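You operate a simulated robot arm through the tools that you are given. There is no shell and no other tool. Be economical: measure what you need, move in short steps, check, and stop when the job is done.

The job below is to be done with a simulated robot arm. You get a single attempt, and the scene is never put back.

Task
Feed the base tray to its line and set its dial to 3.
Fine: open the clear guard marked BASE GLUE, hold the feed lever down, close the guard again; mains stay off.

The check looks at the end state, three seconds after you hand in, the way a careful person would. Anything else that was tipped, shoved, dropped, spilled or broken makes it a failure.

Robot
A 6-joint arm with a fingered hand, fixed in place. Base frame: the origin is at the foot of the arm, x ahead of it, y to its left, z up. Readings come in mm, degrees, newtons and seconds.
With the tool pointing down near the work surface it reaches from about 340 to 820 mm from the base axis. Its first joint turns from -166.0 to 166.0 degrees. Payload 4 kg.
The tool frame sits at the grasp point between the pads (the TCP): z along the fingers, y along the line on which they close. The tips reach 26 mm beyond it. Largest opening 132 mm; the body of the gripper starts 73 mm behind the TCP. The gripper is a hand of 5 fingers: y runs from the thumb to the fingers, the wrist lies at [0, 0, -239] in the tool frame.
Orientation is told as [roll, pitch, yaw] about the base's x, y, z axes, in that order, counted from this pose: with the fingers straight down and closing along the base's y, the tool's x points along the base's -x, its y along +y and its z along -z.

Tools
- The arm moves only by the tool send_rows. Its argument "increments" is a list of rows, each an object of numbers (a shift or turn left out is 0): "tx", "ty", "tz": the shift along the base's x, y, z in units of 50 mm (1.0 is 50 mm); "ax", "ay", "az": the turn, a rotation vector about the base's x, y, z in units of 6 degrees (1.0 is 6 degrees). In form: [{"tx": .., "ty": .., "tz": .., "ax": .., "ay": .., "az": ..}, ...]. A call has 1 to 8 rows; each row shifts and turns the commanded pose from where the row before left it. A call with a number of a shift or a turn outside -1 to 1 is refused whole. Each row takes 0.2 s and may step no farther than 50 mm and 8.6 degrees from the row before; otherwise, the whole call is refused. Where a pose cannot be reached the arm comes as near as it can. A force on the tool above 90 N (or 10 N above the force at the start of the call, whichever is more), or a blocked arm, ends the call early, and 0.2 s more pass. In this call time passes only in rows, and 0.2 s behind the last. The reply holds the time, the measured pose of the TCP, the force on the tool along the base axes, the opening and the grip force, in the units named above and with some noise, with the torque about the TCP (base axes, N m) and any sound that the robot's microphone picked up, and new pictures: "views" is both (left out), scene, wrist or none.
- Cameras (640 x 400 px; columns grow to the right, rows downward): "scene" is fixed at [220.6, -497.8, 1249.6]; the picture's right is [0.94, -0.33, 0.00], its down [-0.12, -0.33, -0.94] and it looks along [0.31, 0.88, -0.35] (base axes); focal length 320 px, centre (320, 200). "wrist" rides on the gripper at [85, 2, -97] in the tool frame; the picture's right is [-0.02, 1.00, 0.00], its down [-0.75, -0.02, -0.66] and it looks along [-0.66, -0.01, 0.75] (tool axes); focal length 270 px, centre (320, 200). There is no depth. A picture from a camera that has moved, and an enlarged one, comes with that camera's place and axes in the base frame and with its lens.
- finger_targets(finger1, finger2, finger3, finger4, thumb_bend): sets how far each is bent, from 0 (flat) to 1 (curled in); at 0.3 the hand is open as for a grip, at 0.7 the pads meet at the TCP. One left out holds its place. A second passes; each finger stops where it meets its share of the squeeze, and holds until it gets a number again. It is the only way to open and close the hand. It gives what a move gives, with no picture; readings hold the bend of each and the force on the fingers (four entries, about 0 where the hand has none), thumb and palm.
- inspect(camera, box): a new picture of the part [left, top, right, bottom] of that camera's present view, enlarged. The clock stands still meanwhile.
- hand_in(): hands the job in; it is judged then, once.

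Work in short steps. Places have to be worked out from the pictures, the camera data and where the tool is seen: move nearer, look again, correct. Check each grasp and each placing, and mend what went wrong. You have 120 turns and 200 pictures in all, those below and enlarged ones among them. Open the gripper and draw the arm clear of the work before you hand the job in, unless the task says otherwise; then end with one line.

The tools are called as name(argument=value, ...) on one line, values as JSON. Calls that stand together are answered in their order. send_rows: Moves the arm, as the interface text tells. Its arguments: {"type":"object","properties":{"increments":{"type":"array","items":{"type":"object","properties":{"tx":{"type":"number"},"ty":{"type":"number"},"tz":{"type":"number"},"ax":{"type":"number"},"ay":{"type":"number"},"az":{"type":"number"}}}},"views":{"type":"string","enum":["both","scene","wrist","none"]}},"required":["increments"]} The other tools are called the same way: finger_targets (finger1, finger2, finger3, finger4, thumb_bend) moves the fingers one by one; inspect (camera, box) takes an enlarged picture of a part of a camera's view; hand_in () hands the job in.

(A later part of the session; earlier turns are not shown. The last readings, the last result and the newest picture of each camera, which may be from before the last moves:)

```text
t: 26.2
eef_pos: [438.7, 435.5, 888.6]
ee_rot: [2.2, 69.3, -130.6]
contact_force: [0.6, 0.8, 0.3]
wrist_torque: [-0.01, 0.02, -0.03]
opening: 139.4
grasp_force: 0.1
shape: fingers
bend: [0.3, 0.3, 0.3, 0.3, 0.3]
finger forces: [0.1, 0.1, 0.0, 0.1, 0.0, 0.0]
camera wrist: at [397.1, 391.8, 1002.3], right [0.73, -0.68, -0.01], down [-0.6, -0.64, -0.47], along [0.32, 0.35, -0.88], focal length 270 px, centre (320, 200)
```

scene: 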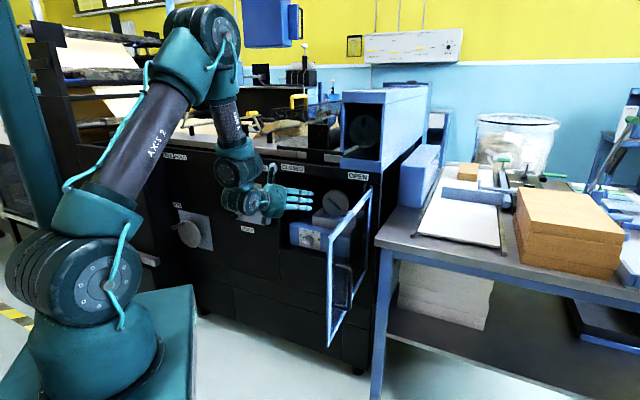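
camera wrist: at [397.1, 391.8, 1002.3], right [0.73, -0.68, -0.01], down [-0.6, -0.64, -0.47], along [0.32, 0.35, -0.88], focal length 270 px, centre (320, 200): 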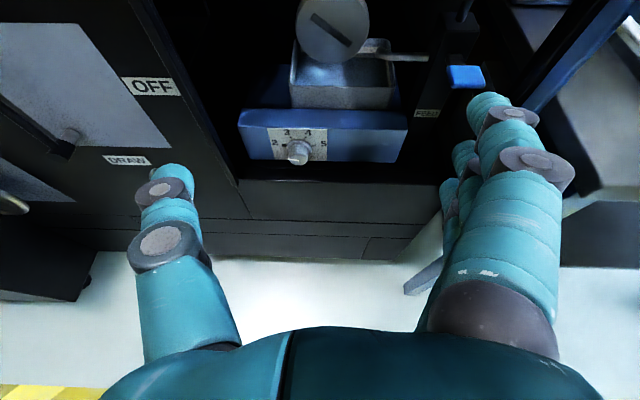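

inspect(camera="wrist", box=[225, 0, 425, 175])

inspect(camera="wrist", box=[360, 0, 520, 140])

inspect(camera="scene", box=[280, 165, 380, 265])

```text
2.29 times, centred on (325, 88) of wrist
camera zoom: at [397.1, 391.8, 1002.3], right [0.73, -0.68, -0.01], down [-0.6, -0.64, -0.47], along [0.32, 0.35, -0.88], focal length 618 px, centre (309, 457)
```

zoom: 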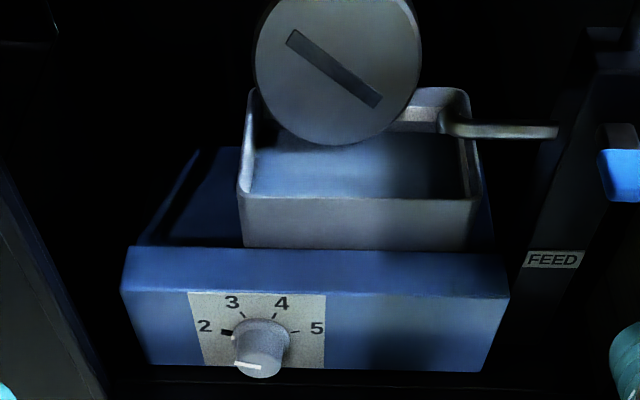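

```text
2.86 times, centred on (440, 70) of wrist
camera zoom: at [397.1, 391.8, 1002.3], right [0.73, -0.68, -0.01], down [-0.6, -0.64, -0.47], along [0.32, 0.35, -0.88], focal length 772 px, centre (-23, 571)
```

zoom: 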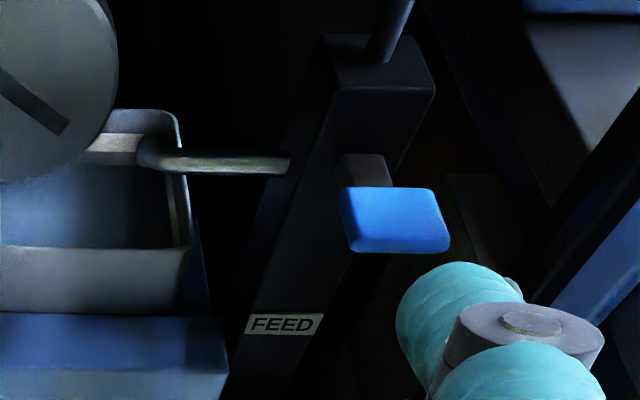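

```text
4.00 times, centred on (330, 215) of scene
camera zoom: at [220.6, -497.8, 1249.6], right [0.94, -0.33, 0.0], down [-0.12, -0.33, -0.94], along [0.31, 0.88, -0.35], focal length 1282 px, centre (280, 140)
```

zoom: 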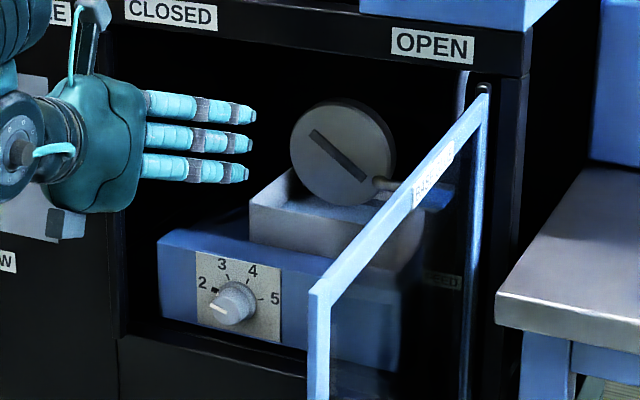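

The interior is clear. The dial points at 1, and the blue FEED paddle is at about (u 190, n 827, z 793). I'll curl fingers 1–3 to see which one is lowest.

finger_targets(finger1=1.0, finger2=1.0, finger3=1.0, finger4=0.15)

send_rows(increments=[{"ax": 0.73, "ay": -0.68, "tx": 0.2, "ty": 0.21}, {"ax": 0.73, "ay": -0.68, "tx": 0.2, "ty": 0.21}], views="both")

```text
t: 27.2
eef_pos: [438.7, 435.4, 887.8]
ee_rot: [2.2, 69.2, -130.4]
contact_force: [0.6, -0.4, 0.6]
wrist_torque: [0.0, -0.02, 0.01]
opening: 65.0
grasp_force: 0.1
shape: fingers
bend: [1.0, 1.0, 1.0, 0.15, 0.3]
finger forces: [0.0, 0.0, 0.0, 0.1, 0.1, 0.0]
```

```text
t: 27.8
eef_pos: [452.7, 447.8, 873.8]
ee_rot: [4.0, 76.6, -129.6]
contact_force: [0.1, 0.6, 0.0]
wrist_torque: [-0.01, -0.03, 0.01]
opening: 65.0
grasp_force: 0.1
shape: fingers
bend: [1.0, 1.0, 1.0, 0.15, 0.3]
finger forces: [0.1, 0.0, 0.0, 0.0, 0.0, 0.0]
out of reach, approached as far as the arm can: row 2
camera wrist: at [401.2, 394.2, 978.7], right [0.72, -0.69, 0.0], down [-0.56, -0.59, -0.58], along [0.4, 0.42, -0.81], focal length 270 px, centre (320, 200)
```

scene: 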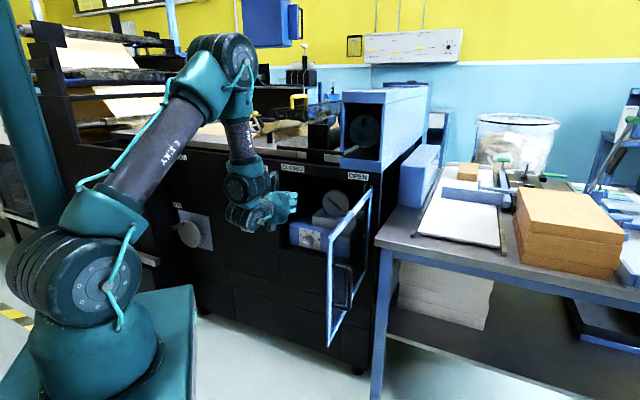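
wrist: 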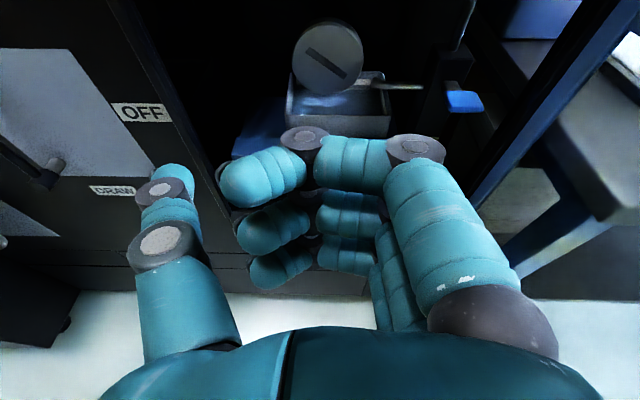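

inspect(camera="scene", box=[220, 170, 320, 240])

inspect(camera="wrist", box=[200, 0, 540, 330])

```text
5.71 times, centred on (270, 205) of scene
camera zoom: at [220.6, -497.8, 1249.6], right [0.94, -0.33, 0.0], down [-0.12, -0.33, -0.94], along [0.31, 0.88, -0.35], focal length 1831 px, centre (606, 171)
```

zoom: 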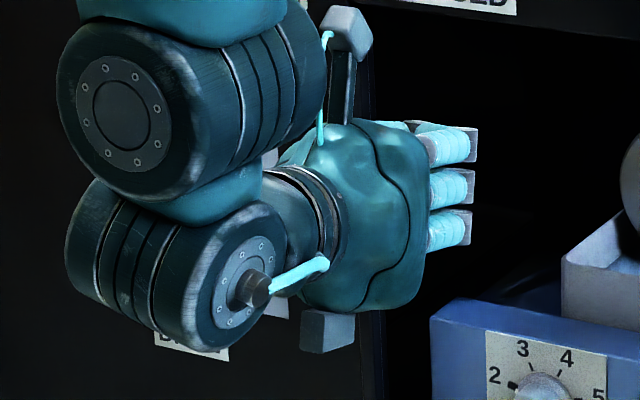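

```text
1.21 times, centred on (370, 165) of wrist
camera zoom: at [401.2, 394.2, 978.7], right [0.72, -0.69, 0.0], down [-0.56, -0.59, -0.58], along [0.4, 0.42, -0.81], focal length 328 px, centre (259, 242)
```

zoom: 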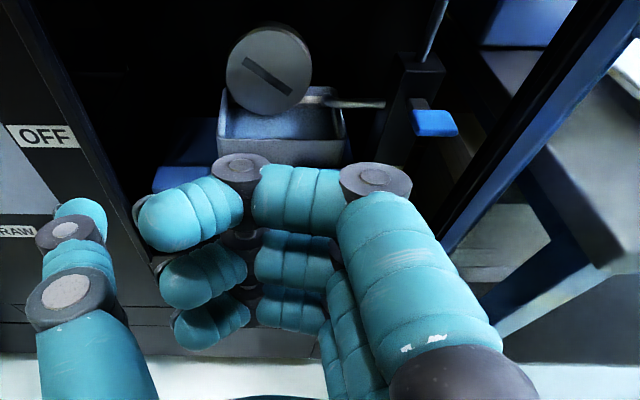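

Finger 4's place isn't obvious. Swap: extend finger 1 and finger 4 differently and look.

finger_targets(finger3=0.15, finger4=1.0)

inspect(camera="scene", box=[220, 170, 320, 240])

inspect(camera="wrist", box=[200, 0, 540, 330])

```text
t: 28.8
eef_pos: [453.2, 447.9, 873.9]
ee_rot: [4.1, 76.5, -129.6]
contact_force: [-0.4, 0.6, -0.6]
wrist_torque: [0.01, 0.01, 0.0]
opening: 65.3
grasp_force: 0.1
shape: fingers
bend: [1.0, 1.0, 0.15, 1.0, 0.3]
finger forces: [0.0, 0.0, 0.0, 0.0, 0.0, 0.1]
```

```text
5.71 times, centred on (270, 205) of scene
camera zoom: at [220.6, -497.8, 1249.6], right [0.94, -0.33, 0.0], down [-0.12, -0.33, -0.94], along [0.31, 0.88, -0.35], focal length 1831 px, centre (606, 171)
```

zoom: 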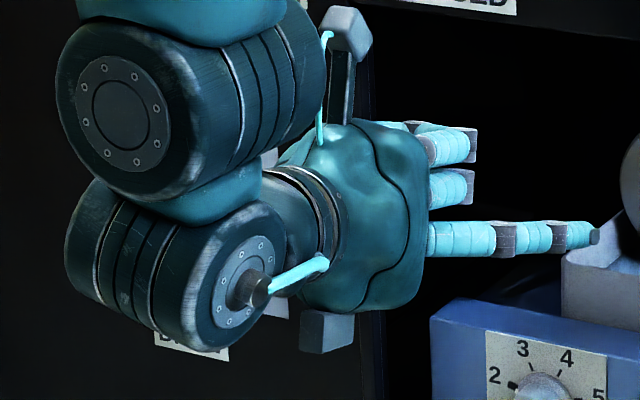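

```text
1.21 times, centred on (370, 165) of wrist
camera zoom: at [401.0, 394.4, 978.5], right [0.72, -0.69, 0.0], down [-0.56, -0.59, -0.58], along [0.4, 0.42, -0.81], focal length 328 px, centre (259, 242)
```

zoom: 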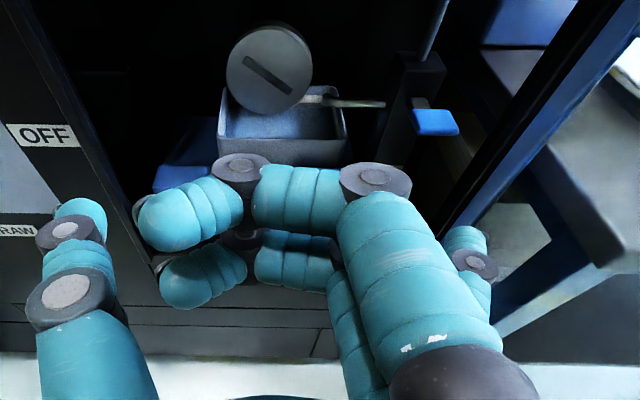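

Finger 3 is the lowest one and is extended; its tip sits about (+92 u, +17 n, -17 z) from the TCP. Move in front of the paddle.

send_rows(increments=[{"tx": 0.82, "ty": 0.18, "tz": -0.07}, {"tx": 0.82, "ty": 0.18, "tz": -0.07}, {"tx": 0.82, "ty": 0.18, "tz": -0.07}], views="both")

```text
t: 29.6
eef_pos: [580.4, 484.6, 877.9]
ee_rot: [5.6, 81.0, -127.4]
contact_force: [-0.5, 0.3, 0.1]
wrist_torque: [0.03, -0.03, 0.01]
opening: 64.9
grasp_force: 0.1
shape: fingers
bend: [1.0, 1.0, 0.15, 1.0, 0.3]
finger forces: [0.0, 0.0, 0.0, 0.0, 0.1, 0.0]
camera wrist: at [523.8, 424.4, 976.1], right [0.73, -0.68, -0.01], down [-0.52, -0.56, -0.64], along [0.43, 0.47, -0.77], focal length 270 px, centre (320, 200)
```

scene: 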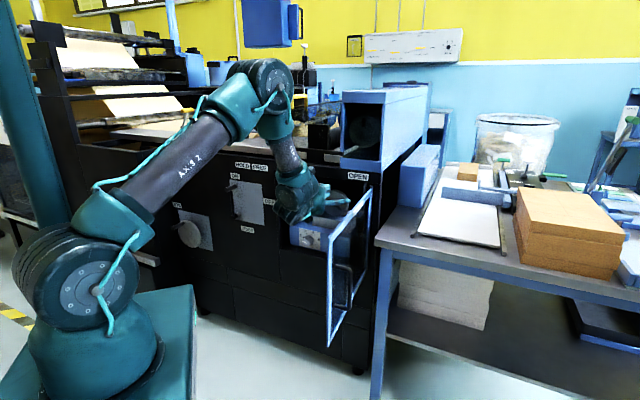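
wrist: 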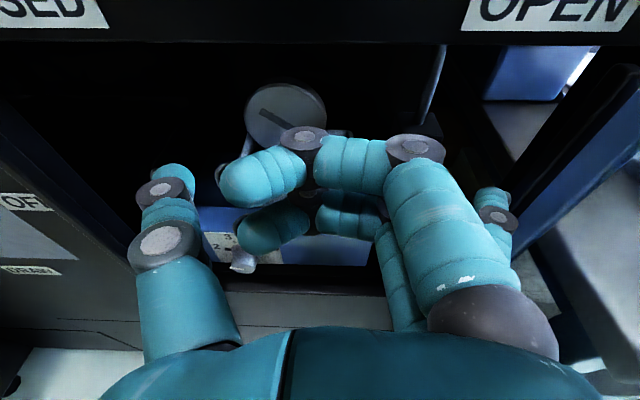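

Lower a bit and straighten fingers 1–2 as well, so they don't block the view of the tray.

send_rows(increments=[{"tz": -0.5}], views="none")

finger_targets(finger1=0.15, finger2=0.15)

send_rows(increments=[{"tx": 0.34, "ty": 0.365}], views="both")

```text
t: 30.0
eef_pos: [581.9, 484.7, 852.6]
ee_rot: [5.7, 81.1, -127.2]
contact_force: [0.3, -0.9, -0.4]
wrist_torque: [0.02, -0.01, 0.03]
opening: 65.0
grasp_force: 0.1
shape: fingers
bend: [1.0, 1.0, 0.15, 1.0, 0.3]
finger forces: [0.1, 0.1, 0.0, 0.0, 0.0, 0.0]
```

```text
t: 31.0
eef_pos: [580.4, 484.7, 850.9]
ee_rot: [5.7, 81.2, -127.2]
contact_force: [0.1, -0.1, -0.3]
wrist_torque: [0.03, -0.01, 0.02]
opening: 154.5
grasp_force: 0.2
shape: fingers
bend: [0.15, 0.15, 0.15, 1.0, 0.3]
finger forces: [0.0, 0.0, 0.1, 0.1, 0.1, 0.0]
```

```text
t: 31.4
eef_pos: [598.8, 503.8, 851.9]
ee_rot: [5.6, 81.0, -127.2]
contact_force: [0.4, -1.0, 1.0]
wrist_torque: [-0.05, 0.01, -0.02]
opening: 154.7
grasp_force: 0.1
shape: fingers
bend: [0.15, 0.15, 0.15, 1.0, 0.3]
finger forces: [0.1, 0.0, 0.1, 0.0, 0.1, 0.1]
camera wrist: at [543.1, 443.3, 950.8], right [0.73, -0.68, 0.0], down [-0.52, -0.56, -0.64], along [0.44, 0.47, -0.77], focal length 270 px, centre (320, 200)
```

scene: 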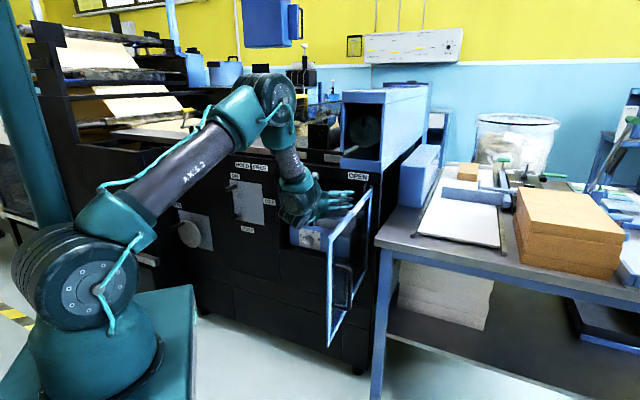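
wrist: 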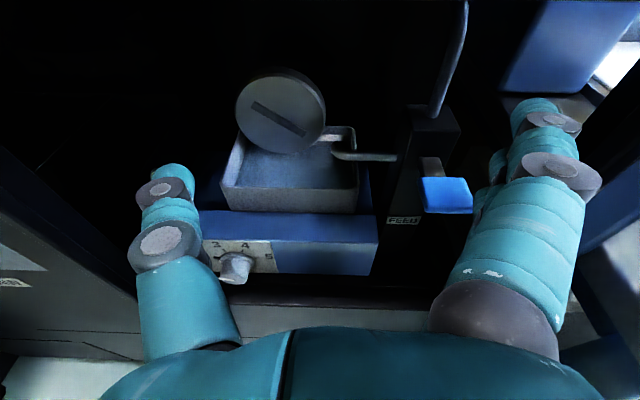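

Excellent view of tray, spout and paddle. Finger 3 lines up at u≈190. Advance 38 mm over the paddle.

send_rows(increments=[{"tx": 0.26, "ty": 0.28}, {"tx": 0.26, "ty": 0.28}], views="both")

inspect(camera="wrist", box=[200, 60, 380, 240])

inspect(camera="scene", box=[290, 170, 380, 260])

```text
t: 32.0
eef_pos: [625.7, 530.3, 852.4]
ee_rot: [5.8, 81.1, -127.0]
contact_force: [1.1, -0.7, 0.1]
wrist_torque: [-0.04, 0.0, -0.02]
opening: 154.3
grasp_force: 0.0
shape: fingers
bend: [0.15, 0.15, 0.15, 1.0, 0.3]
finger forces: [0.0, 0.0, 0.1, 0.0, 0.1, 0.0]
camera wrist: at [569.4, 470.3, 951.3], right [0.73, -0.68, 0.0], down [-0.52, -0.56, -0.64], along [0.44, 0.47, -0.77], focal length 270 px, centre (320, 200)
```

scene: 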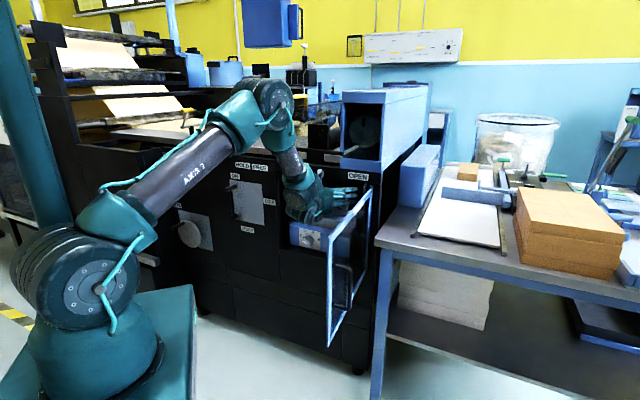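
wrist: 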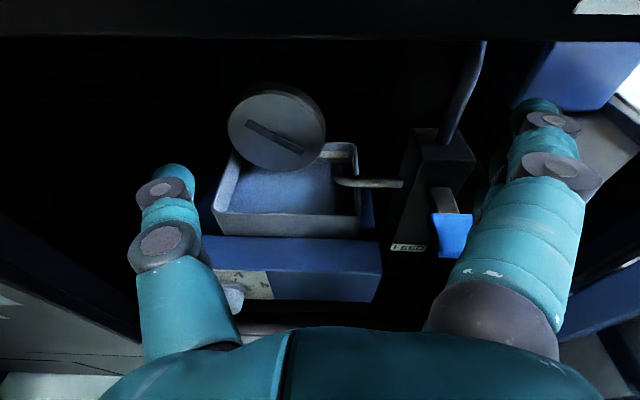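

```text
2.22 times, centred on (290, 150) of wrist
camera zoom: at [569.4, 470.3, 951.3], right [0.73, -0.68, 0.0], down [-0.52, -0.56, -0.64], along [0.44, 0.47, -0.77], focal length 601 px, centre (387, 311)
```

zoom: 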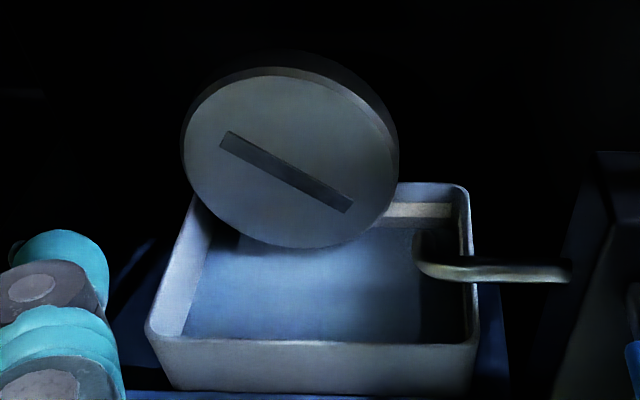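

```text
4.44 times, centred on (335, 215) of scene
camera zoom: at [220.6, -497.8, 1249.6], right [0.94, -0.33, 0.0], down [-0.12, -0.33, -0.94], along [0.31, 0.88, -0.35], focal length 1424 px, centre (253, 133)
```

zoom: 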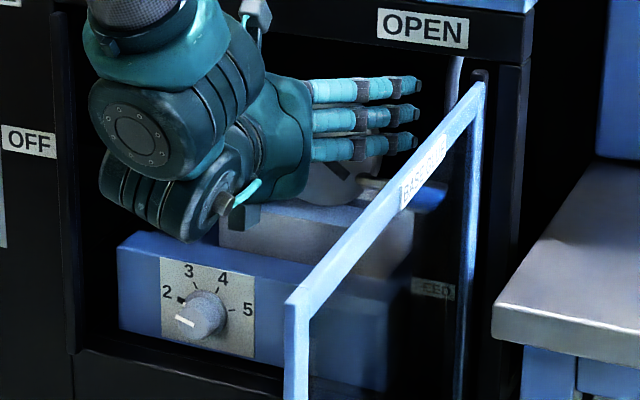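

The tray is empty, and I can see a band on its back wall that may be the line. Lower gently onto the paddle.

send_rows(increments=[{"tz": -0.4}, {"tz": -0.2}], views="wrist")

```text
t: 32.6
eef_pos: [626.7, 530.2, 821.9]
ee_rot: [5.8, 81.0, -127.2]
contact_force: [-0.1, -1.0, 0.3]
wrist_torque: [0.04, -0.02, 0.02]
opening: 154.5
grasp_force: 0.1
shape: fingers
bend: [0.15, 0.15, 0.15, 1.0, 0.3]
finger forces: [0.0, 0.0, 0.0, 0.0, 0.1, 0.1]
camera wrist: at [570.0, 470.8, 921.8], right [0.73, -0.68, 0.0], down [-0.52, -0.56, -0.64], along [0.44, 0.47, -0.77], focal length 270 px, centre (320, 200)
```

wrist: 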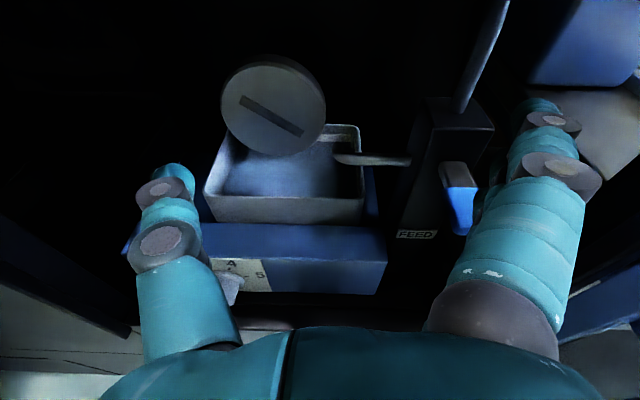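

send_rows(increments=[{"tz": -0.2}], views="none")

send_rows(increments=[{"tz": -0.2}], views="wrist")

```text
t: 33.0
eef_pos: [625.8, 530.3, 812.3]
ee_rot: [5.6, 81.1, -127.3]
contact_force: [0.0, 1.2, 0.9]
wrist_torque: [0.02, 0.0, 0.01]
opening: 154.4
grasp_force: 0.1
shape: fingers
bend: [0.15, 0.15, 0.15, 1.0, 0.3]
finger forces: [0.1, 0.0, 0.0, 0.0, 0.0, 0.0]
```

```text
t: 33.4
eef_pos: [624.6, 529.5, 803.8]
ee_rot: [6.0, 81.2, -127.0]
contact_force: [-0.6, 0.0, 2.1]
wrist_torque: [-0.14, -0.15, -0.03]
opening: 154.6
grasp_force: 0.8
shape: fingers
bend: [0.15, 0.15, 0.15, 1.0, 0.3]
finger forces: [0.1, 0.0, 1.9, 0.0, 0.0, 0.1]
camera wrist: at [568.7, 469.8, 902.2], right [0.73, -0.68, 0.0], down [-0.52, -0.56, -0.64], along [0.44, 0.47, -0.77], focal length 270 px, centre (320, 200)
```

wrist: 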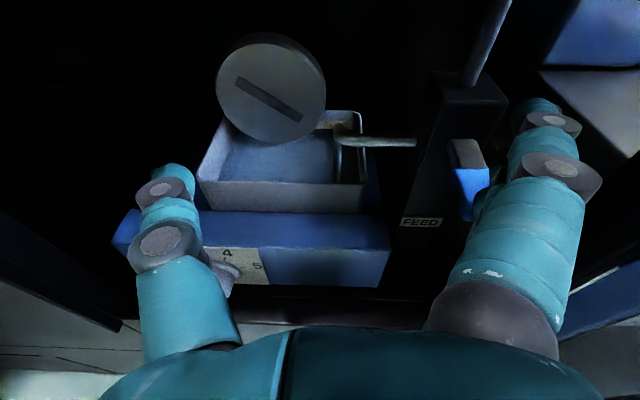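

Finger 3 now presses the paddle with 2 N. Check the tray.

inspect(camera="wrist", box=[190, 90, 370, 230])

```text
2.86 times, centred on (280, 160) of wrist
camera zoom: at [568.7, 469.8, 902.2], right [0.73, -0.68, 0.0], down [-0.52, -0.56, -0.64], along [0.44, 0.47, -0.77], focal length 772 px, centre (434, 314)
```

zoom: 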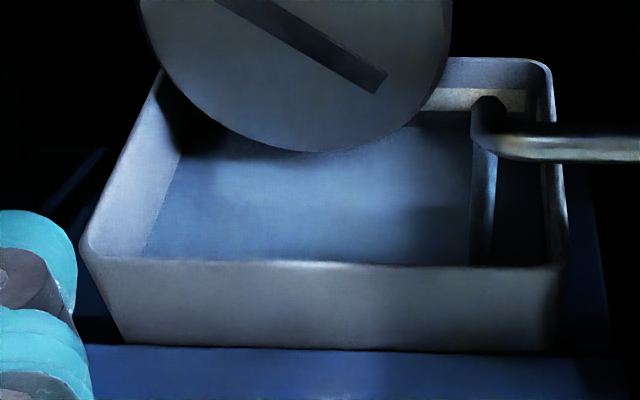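

A stream appears to be flowing. Hold for about a second and look again.

send_rows(increments=[{"tz": -0.06}, {}, {}, {}], views="none")

inspect(camera="wrist", box=[190, 80, 370, 220])

```text
t: 34.4
eef_pos: [623.7, 530.5, 801.1]
ee_rot: [5.6, 81.1, -127.2]
contact_force: [1.7, -0.5, 2.7]
wrist_torque: [-0.15, -0.17, 0.03]
opening: 154.5
grasp_force: 1.5
shape: fingers
bend: [0.15, 0.15, 0.14, 1.0, 0.3]
finger forces: [0.1, 0.0, 2.2, 0.0, 0.0, 0.0]
```

```text
2.86 times, centred on (280, 150) of wrist
camera zoom: at [568.0, 470.1, 898.6], right [0.73, -0.68, 0.0], down [-0.52, -0.56, -0.64], along [0.44, 0.47, -0.77], focal length 772 px, centre (434, 343)
```

zoom: 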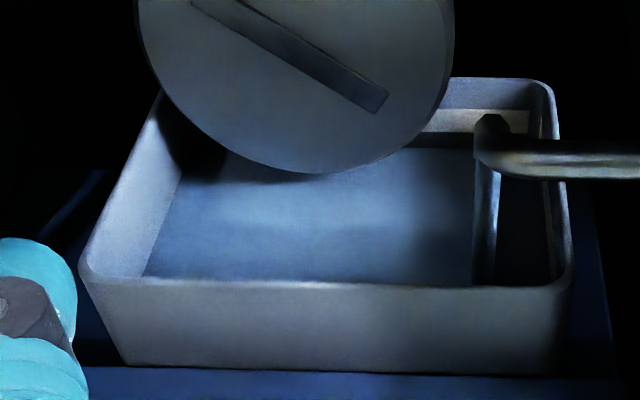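

The tray looks unchanged, so the paddle probably needs a deeper stroke. Press further, 10 mm.

send_rows(increments=[{"tz": -0.2}], views="wrist")

inspect(camera="wrist", box=[190, 70, 370, 210])

```text
t: 34.8
eef_pos: [622.5, 529.8, 790.5]
ee_rot: [5.6, 81.1, -127.3]
contact_force: [0.6, -0.8, 4.0]
wrist_torque: [-0.23, -0.29, 0.08]
opening: 154.4
grasp_force: 1.6
shape: fingers
bend: [0.15, 0.15, 0.14, 1.0, 0.3]
finger forces: [0.0, 0.1, 3.3, 0.0, 0.0, 0.1]
camera wrist: at [567.6, 470.2, 889.1], right [0.73, -0.68, -0.01], down [-0.52, -0.56, -0.64], along [0.44, 0.47, -0.77], focal length 270 px, centre (320, 200)
```

wrist: 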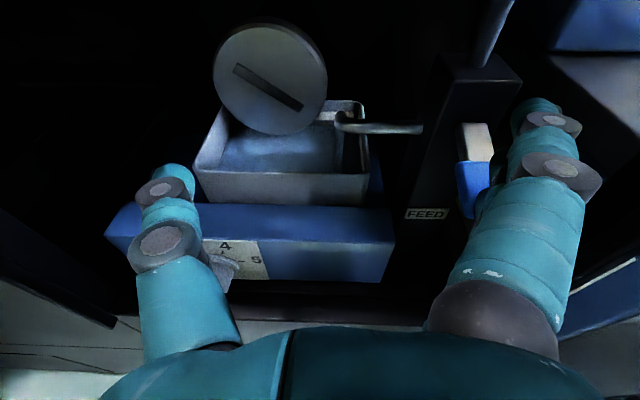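

```text
2.86 times, centred on (280, 140) of wrist
camera zoom: at [567.6, 470.2, 889.1], right [0.73, -0.68, -0.01], down [-0.52, -0.56, -0.64], along [0.44, 0.47, -0.77], focal length 772 px, centre (434, 371)
```

zoom: 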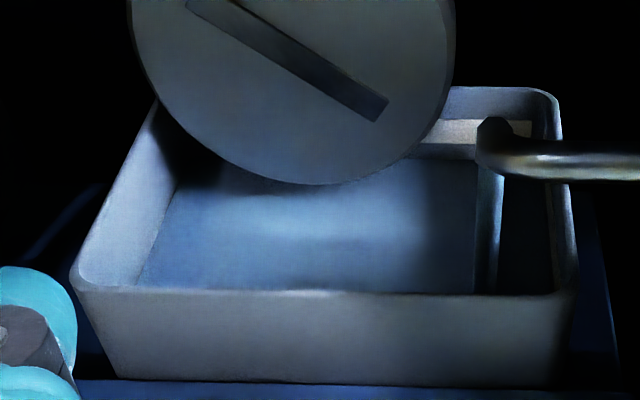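

The paddle pushes back like a spring. Press another 10 mm, checking the thumb's clearance.

send_rows(increments=[{"tz": -0.2}], views="wrist")

inspect(camera="wrist", box=[190, 70, 370, 210])

```text
t: 35.2
eef_pos: [625.3, 530.1, 779.9]
ee_rot: [5.9, 81.2, -126.9]
contact_force: [-0.4, 0.4, 5.0]
wrist_torque: [-0.29, -0.34, -0.02]
opening: 154.3
grasp_force: 2.7
shape: fingers
bend: [0.15, 0.15, 0.14, 1.0, 0.3]
finger forces: [0.0, 0.0, 4.4, 0.0, 0.1, 0.0]
camera wrist: at [568.3, 470.4, 878.8], right [0.73, -0.68, 0.0], down [-0.52, -0.56, -0.64], along [0.44, 0.47, -0.77], focal length 270 px, centre (320, 200)
```

wrist: 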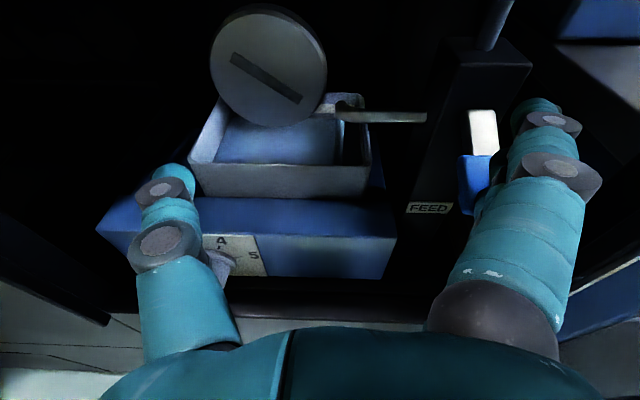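

```text
2.86 times, centred on (280, 140) of wrist
camera zoom: at [568.3, 470.4, 878.8], right [0.73, -0.68, 0.0], down [-0.52, -0.56, -0.64], along [0.44, 0.47, -0.77], focal length 772 px, centre (434, 371)
```

zoom: 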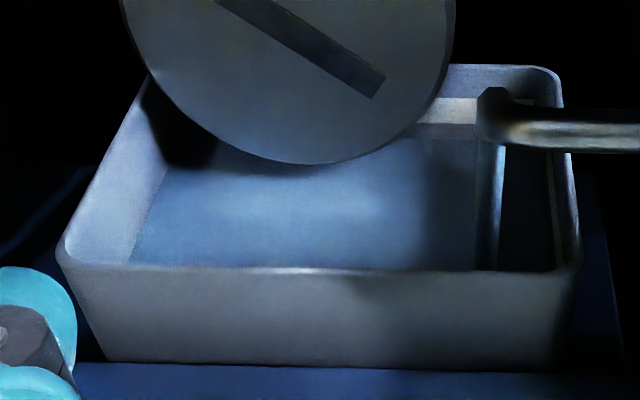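

The thumb is well clear: the block's front is at n≈875, z≈667. Keep pressing.

send_rows(increments=[{"tz": -0.2}, {"tz": -0.2}], views="wrist")

inspect(camera="wrist", box=[180, 50, 360, 190])

```text
t: 35.8
eef_pos: [624.4, 527.5, 752.7]
ee_rot: [3.8, 80.4, -129.1]
contact_force: [-1.6, -1.3, 7.3]
wrist_torque: [-0.29, -0.66, -0.14]
opening: 154.2
grasp_force: 3.1
shape: fingers
bend: [0.15, 0.12, 0.14, 1.0, 0.3]
finger forces: [0.0, 7.1, 0.0, 0.1, 0.1, 0.0]
camera wrist: at [568.8, 467.0, 852.8], right [0.73, -0.68, -0.01], down [-0.53, -0.56, -0.63], along [0.43, 0.47, -0.77], focal length 270 px, centre (320, 200)
```

wrist: 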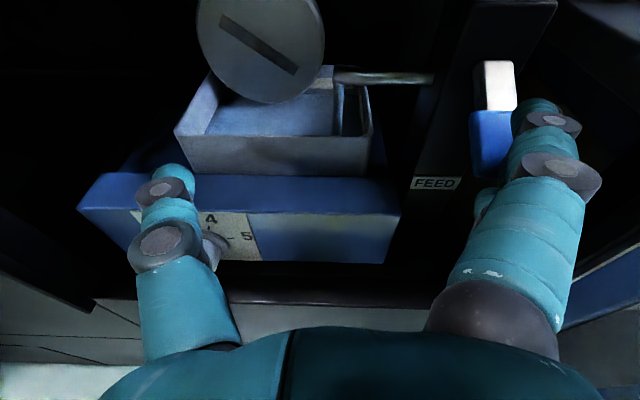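

```text
2.86 times, centred on (270, 120) of wrist
camera zoom: at [568.8, 467.0, 852.8], right [0.73, -0.68, -0.01], down [-0.53, -0.56, -0.63], along [0.43, 0.47, -0.77], focal length 772 px, centre (463, 429)
```

zoom: 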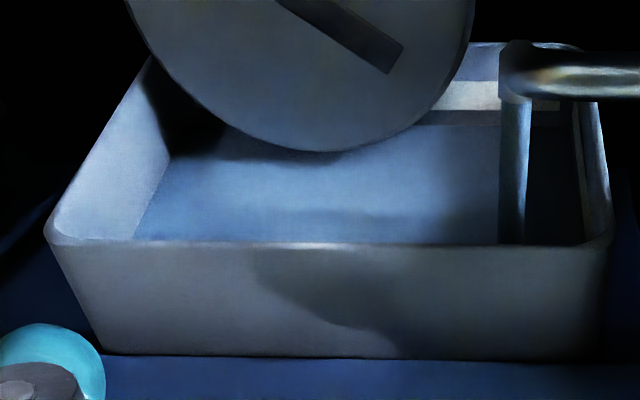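

Finger 3 slipped off the front of the paddle and finger 2 now holds it. Advance 12 mm and press a little more with finger 2.

send_rows(increments=[{"tx": 0.16, "ty": 0.18}, {"tz": -0.16}], views="wrist")

inspect(camera="wrist", box=[400, 20, 600, 240])

inspect(camera="wrist", box=[180, 50, 360, 190])

```text
t: 36.4
eef_pos: [631.1, 539.4, 754.7]
ee_rot: [6.7, 81.4, -126.2]
contact_force: [-38.7, -10.0, 27.8]
wrist_torque: [-2.01, -2.74, -3.27]
opening: 154.8
grasp_force: 26.4
shape: fingers
bend: [0.15, 0.06, 0.12, 1.0, 0.3]
finger forces: [0.0, 44.6, 7.7, 0.0, 0.0, 0.0]
camera wrist: at [574.7, 479.3, 853.1], right [0.73, -0.68, 0.0], down [-0.52, -0.56, -0.65], along [0.44, 0.48, -0.76], focal length 270 px, centre (320, 200)
```

wrist: 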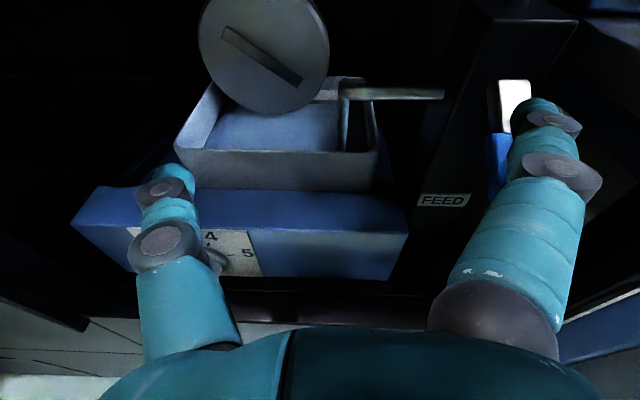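

```text
1.82 times, centred on (500, 130) of wrist
camera zoom: at [574.7, 479.3, 853.1], right [0.73, -0.68, 0.0], down [-0.52, -0.56, -0.65], along [0.44, 0.48, -0.76], focal length 491 px, centre (-7, 327)
```

zoom: 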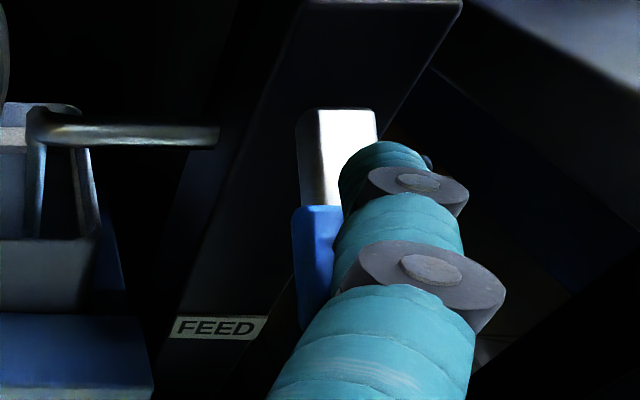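

```text
2.86 times, centred on (270, 120) of wrist
camera zoom: at [574.7, 479.3, 853.1], right [0.73, -0.68, 0.0], down [-0.52, -0.56, -0.65], along [0.44, 0.48, -0.76], focal length 772 px, centre (463, 429)
```

zoom: 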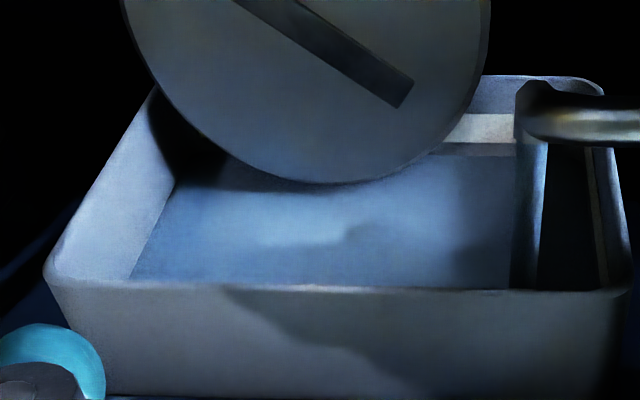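

Finger 3 got trapped under the paddle. Back off, rise, and re-approach with a deeper reach (post face is at n≈870).

send_rows(increments=[{"tx": -0.3, "ty": -0.34}, {"tx": -0.3, "ty": -0.34}, {"tz": 0.6}, {"tz": 0.6}], views="wrist")

inspect(camera="wrist", box=[380, 60, 560, 240])

```text
t: 37.4
eef_pos: [601.9, 503.9, 810.8]
ee_rot: [5.5, 81.1, -127.3]
contact_force: [0.1, -1.0, 0.3]
wrist_torque: [-0.03, 0.02, -0.01]
opening: 154.9
grasp_force: 0.1
shape: fingers
bend: [0.15, 0.15, 0.15, 1.0, 0.3]
finger forces: [0.0, 0.0, 0.0, 0.1, 0.0, 0.0]
camera wrist: at [545.9, 443.7, 909.8], right [0.73, -0.68, -0.01], down [-0.52, -0.56, -0.64], along [0.43, 0.47, -0.77], focal length 270 px, centre (320, 200)
```

wrist: 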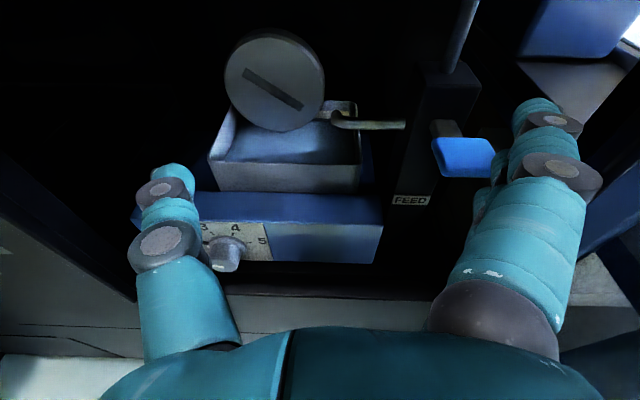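

```text
2.22 times, centred on (470, 150) of wrist
camera zoom: at [545.9, 443.7, 909.8], right [0.73, -0.68, -0.01], down [-0.52, -0.56, -0.64], along [0.43, 0.47, -0.77], focal length 601 px, centre (-13, 311)
```

zoom: 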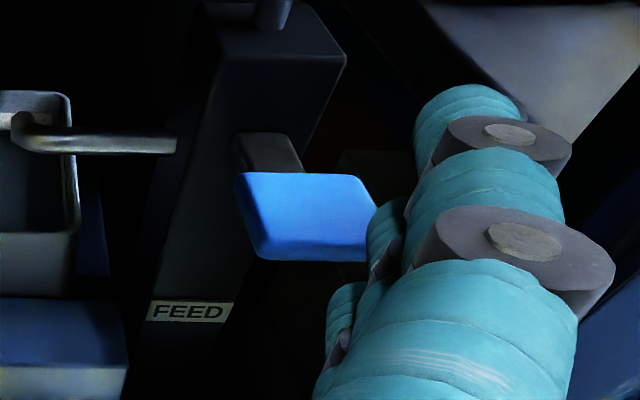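

The vertical part under the spout is gone now, so it was a stream and pressing works. Inspect the tray level.

inspect(camera="wrist", box=[200, 80, 370, 210])

inspect(camera="wrist", box=[320, 90, 370, 140])

```text
3.08 times, centred on (285, 145) of wrist
camera zoom: at [545.9, 443.7, 909.8], right [0.73, -0.68, -0.01], down [-0.52, -0.56, -0.64], along [0.43, 0.47, -0.77], focal length 832 px, centre (428, 369)
```

zoom: 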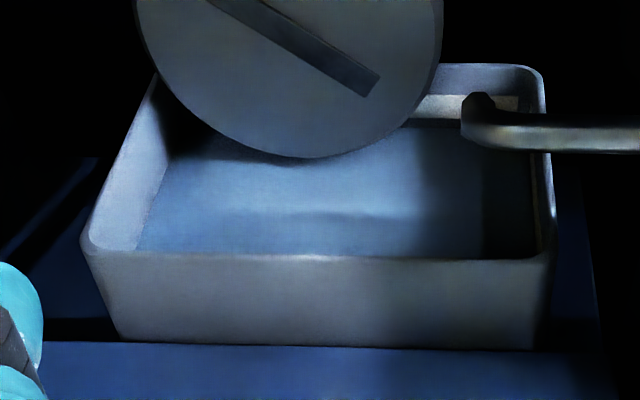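

```text
8.00 times, centred on (345, 115) of wrist
camera zoom: at [545.9, 443.7, 909.8], right [0.73, -0.68, -0.01], down [-0.52, -0.56, -0.64], along [0.43, 0.47, -0.77], focal length 2162 px, centre (120, 880)
```

zoom: 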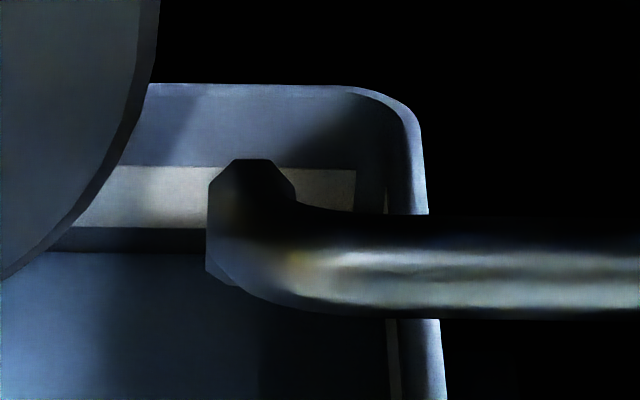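

By my geometry the beige stripe on the back wall spans z≈688–699. The glue surface has risen a few mm to about 682. I'll re-press with a deeper reach but a modest stroke.

send_rows(increments=[{"tz": 0.25}, {"tx": 0.3, "ty": 0.32}, {"tx": 0.3, "ty": 0.32}], views="wrist")

```text
t: 38.2
eef_pos: [631.9, 536.8, 825.4]
ee_rot: [5.6, 81.1, -127.3]
contact_force: [0.3, -0.2, 0.4]
wrist_torque: [-0.01, 0.0, 0.05]
opening: 154.7
grasp_force: 0.0
shape: fingers
bend: [0.15, 0.15, 0.15, 1.0, 0.3]
finger forces: [0.0, 0.1, 0.0, 0.0, 0.0, 0.0]
camera wrist: at [575.3, 476.3, 924.6], right [0.73, -0.68, -0.01], down [-0.52, -0.56, -0.64], along [0.44, 0.47, -0.77], focal length 270 px, centre (320, 200)
```

wrist: 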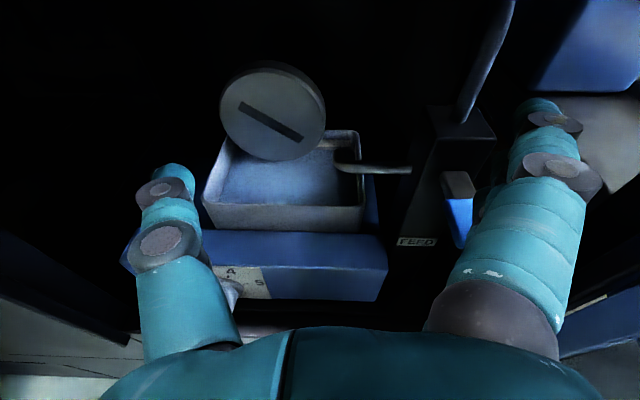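

send_rows(increments=[{"tz": -0.4}, {"tz": -0.3}], views="none")

inspect(camera="wrist", box=[200, 70, 370, 200])

inspect(camera="wrist", box=[400, 40, 560, 220])

```text
t: 38.8
eef_pos: [632.3, 534.6, 790.8]
ee_rot: [6.0, 81.2, -126.7]
contact_force: [-3.1, -0.5, 4.6]
wrist_torque: [-0.24, -0.29, -0.23]
opening: 154.7
grasp_force: 2.3
shape: fingers
bend: [0.15, 0.15, 0.15, 1.0, 0.3]
finger forces: [0.0, 0.0, 4.8, 0.1, 0.0, 0.1]
```

```text
3.08 times, centred on (285, 135) of wrist
camera zoom: at [575.4, 474.5, 889.6], right [0.73, -0.68, 0.0], down [-0.52, -0.56, -0.64], along [0.44, 0.47, -0.77], focal length 832 px, centre (428, 400)
```

zoom: 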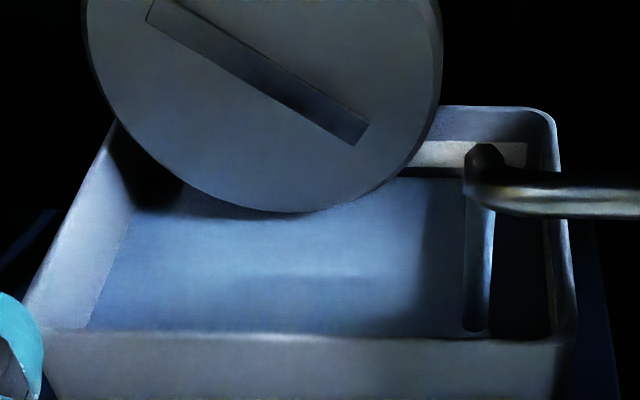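

```text
2.22 times, centred on (480, 130) of wrist
camera zoom: at [575.4, 474.5, 889.6], right [0.73, -0.68, 0.0], down [-0.52, -0.56, -0.64], along [0.44, 0.47, -0.77], focal length 601 px, centre (-36, 356)
```

zoom: 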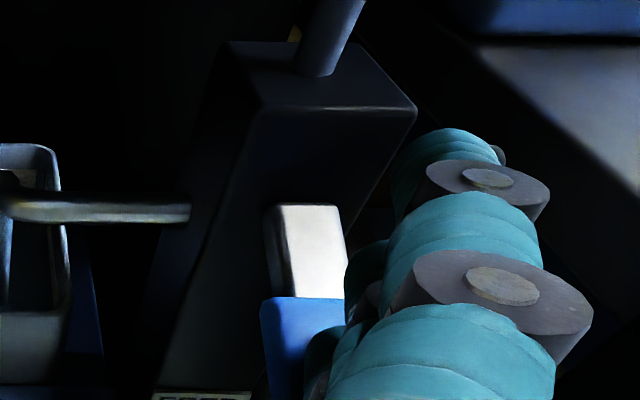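

The stream is clearly flowing. Hold for 1.6 s, then measure the level.

send_rows(increments=[{}, {}, {}, {}, {}, {}, {}], views="none")

inspect(camera="wrist", box=[305, 90, 375, 150])

```text
t: 40.4
eef_pos: [631.0, 533.9, 790.8]
ee_rot: [5.6, 81.1, -127.1]
contact_force: [-3.6, 0.9, 4.7]
wrist_torque: [-0.23, -0.29, -0.11]
opening: 154.9
grasp_force: 2.2
shape: fingers
bend: [0.15, 0.15, 0.15, 1.0, 0.3]
finger forces: [0.1, 0.0, 4.6, 0.0, 0.0, 0.0]
```

```text
6.67 times, centred on (340, 120) of wrist
camera zoom: at [575.5, 474.3, 889.5], right [0.73, -0.68, 0.0], down [-0.52, -0.56, -0.64], along [0.44, 0.47, -0.77], focal length 1802 px, centre (187, 733)
```

zoom: 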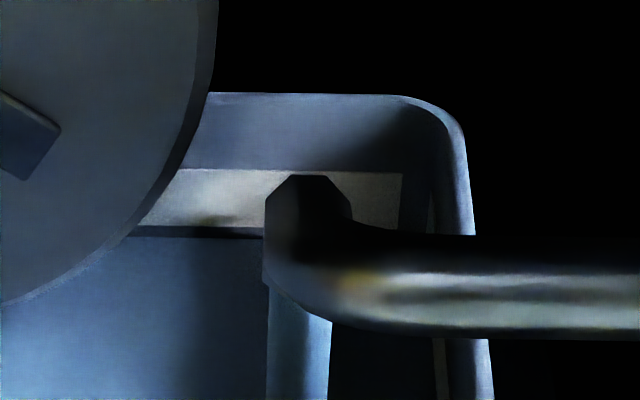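

Surface is just under the stripe, rising about 1.6 mm/s. Hold 3 s more.

send_rows(increments=[{}, {}, {}, {}, {}, {}, {}, {}], views="none")

send_rows(increments=[{}, {}, {}], views="none")

inspect(camera="wrist", box=[305, 90, 375, 150])

```text
t: 42.2
eef_pos: [632.3, 534.7, 790.8]
ee_rot: [5.7, 81.1, -127.2]
contact_force: [-1.4, -0.6, 3.9]
wrist_torque: [-0.27, -0.28, -0.17]
opening: 154.6
grasp_force: 2.4
shape: fingers
bend: [0.15, 0.15, 0.15, 1.0, 0.3]
finger forces: [0.1, 0.0, 4.6, 0.1, 0.0, 0.1]
```

```text
t: 43.0
eef_pos: [631.6, 534.9, 790.2]
ee_rot: [5.7, 81.1, -127.0]
contact_force: [-2.2, 0.5, 3.8]
wrist_torque: [-0.2, -0.3, -0.07]
opening: 155.0
grasp_force: 2.2
shape: fingers
bend: [0.15, 0.15, 0.15, 1.0, 0.3]
finger forces: [0.0, 0.0, 4.5, 0.0, 0.0, 0.1]
```

```text
6.67 times, centred on (340, 120) of wrist
camera zoom: at [575.5, 474.3, 889.4], right [0.73, -0.68, 0.0], down [-0.52, -0.56, -0.64], along [0.44, 0.47, -0.77], focal length 1802 px, centre (187, 733)
```

zoom: 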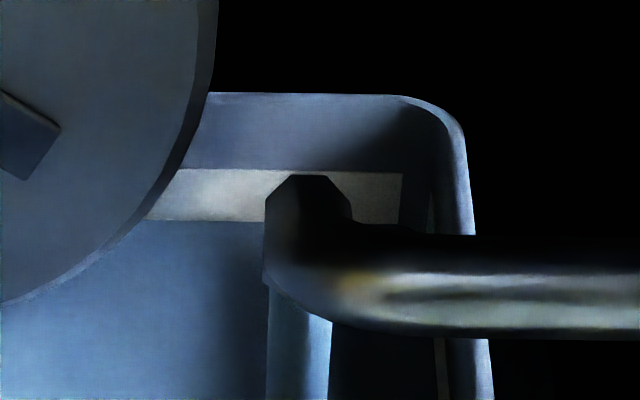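

Surface is entering the stripe (220; the stripe's middle is 198). Hold another 2.4 s.

send_rows(increments=[{}, {}, {}, {}, {}, {}, {}, {}], views="none")

send_rows(increments=[{}, {}], views="none")

inspect(camera="wrist", box=[305, 90, 375, 150])

```text
t: 44.8
eef_pos: [631.5, 534.4, 790.7]
ee_rot: [5.6, 81.2, -127.0]
contact_force: [-2.7, 0.4, 4.6]
wrist_torque: [-0.24, -0.31, -0.09]
opening: 154.9
grasp_force: 2.4
shape: fingers
bend: [0.15, 0.15, 0.15, 1.0, 0.3]
finger forces: [0.0, 0.1, 4.5, 0.0, 0.1, 0.1]
```

```text
t: 45.4
eef_pos: [631.2, 534.4, 790.2]
ee_rot: [5.7, 81.1, -127.1]
contact_force: [-2.2, 0.1, 3.9]
wrist_torque: [-0.22, -0.27, -0.09]
opening: 154.9
grasp_force: 2.0
shape: fingers
bend: [0.15, 0.15, 0.15, 1.0, 0.3]
finger forces: [0.0, 0.1, 4.6, 0.0, 0.0, 0.0]
```

```text
6.67 times, centred on (340, 120) of wrist
camera zoom: at [575.5, 474.3, 889.4], right [0.73, -0.68, 0.0], down [-0.52, -0.56, -0.64], along [0.44, 0.47, -0.77], focal length 1802 px, centre (187, 733)
```

zoom: 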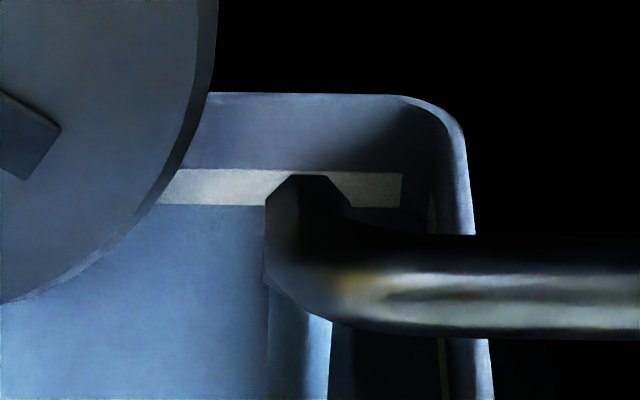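

At 206; hold about 0.5 s more, then lift off the paddle.

send_rows(increments=[{}, {}, {"tz": 0.6}, {"tz": 0.2}], views="wrist")

inspect(camera="wrist", box=[305, 110, 375, 190])

```text
t: 46.4
eef_pos: [632.3, 536.2, 828.9]
ee_rot: [5.6, 81.1, -127.3]
contact_force: [0.0, 0.1, 0.2]
wrist_torque: [-0.01, 0.01, 0.0]
opening: 154.8
grasp_force: 0.0
shape: fingers
bend: [0.15, 0.15, 0.15, 1.0, 0.3]
finger forces: [0.0, 0.0, 0.0, 0.0, 0.0, 0.0]
camera wrist: at [575.9, 475.8, 927.7], right [0.73, -0.68, -0.01], down [-0.52, -0.56, -0.64], along [0.44, 0.47, -0.77], focal length 270 px, centre (320, 200)
```

wrist: 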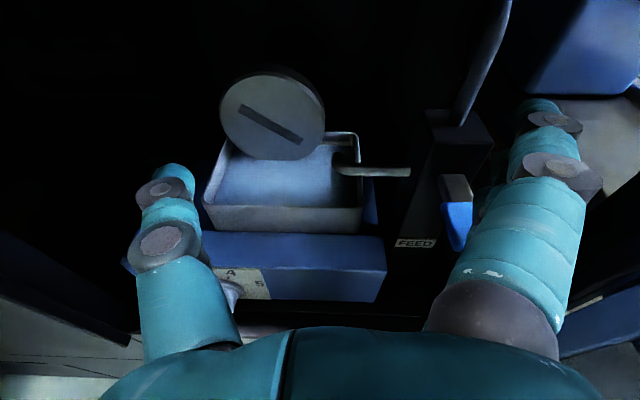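

```text
5.00 times, centred on (340, 150) of wrist
camera zoom: at [575.9, 475.8, 927.7], right [0.73, -0.68, -0.01], down [-0.52, -0.56, -0.64], along [0.44, 0.47, -0.77], focal length 1351 px, centre (220, 450)
```

zoom: 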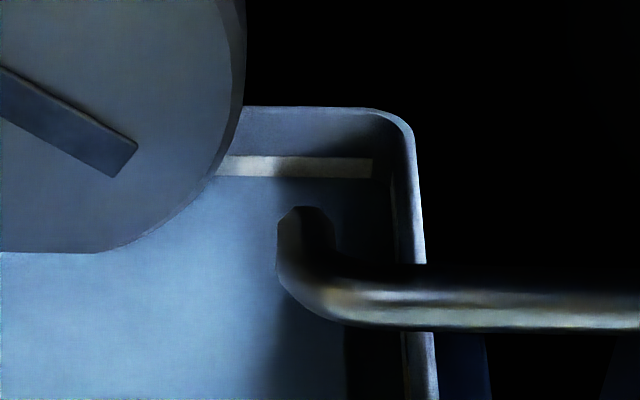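

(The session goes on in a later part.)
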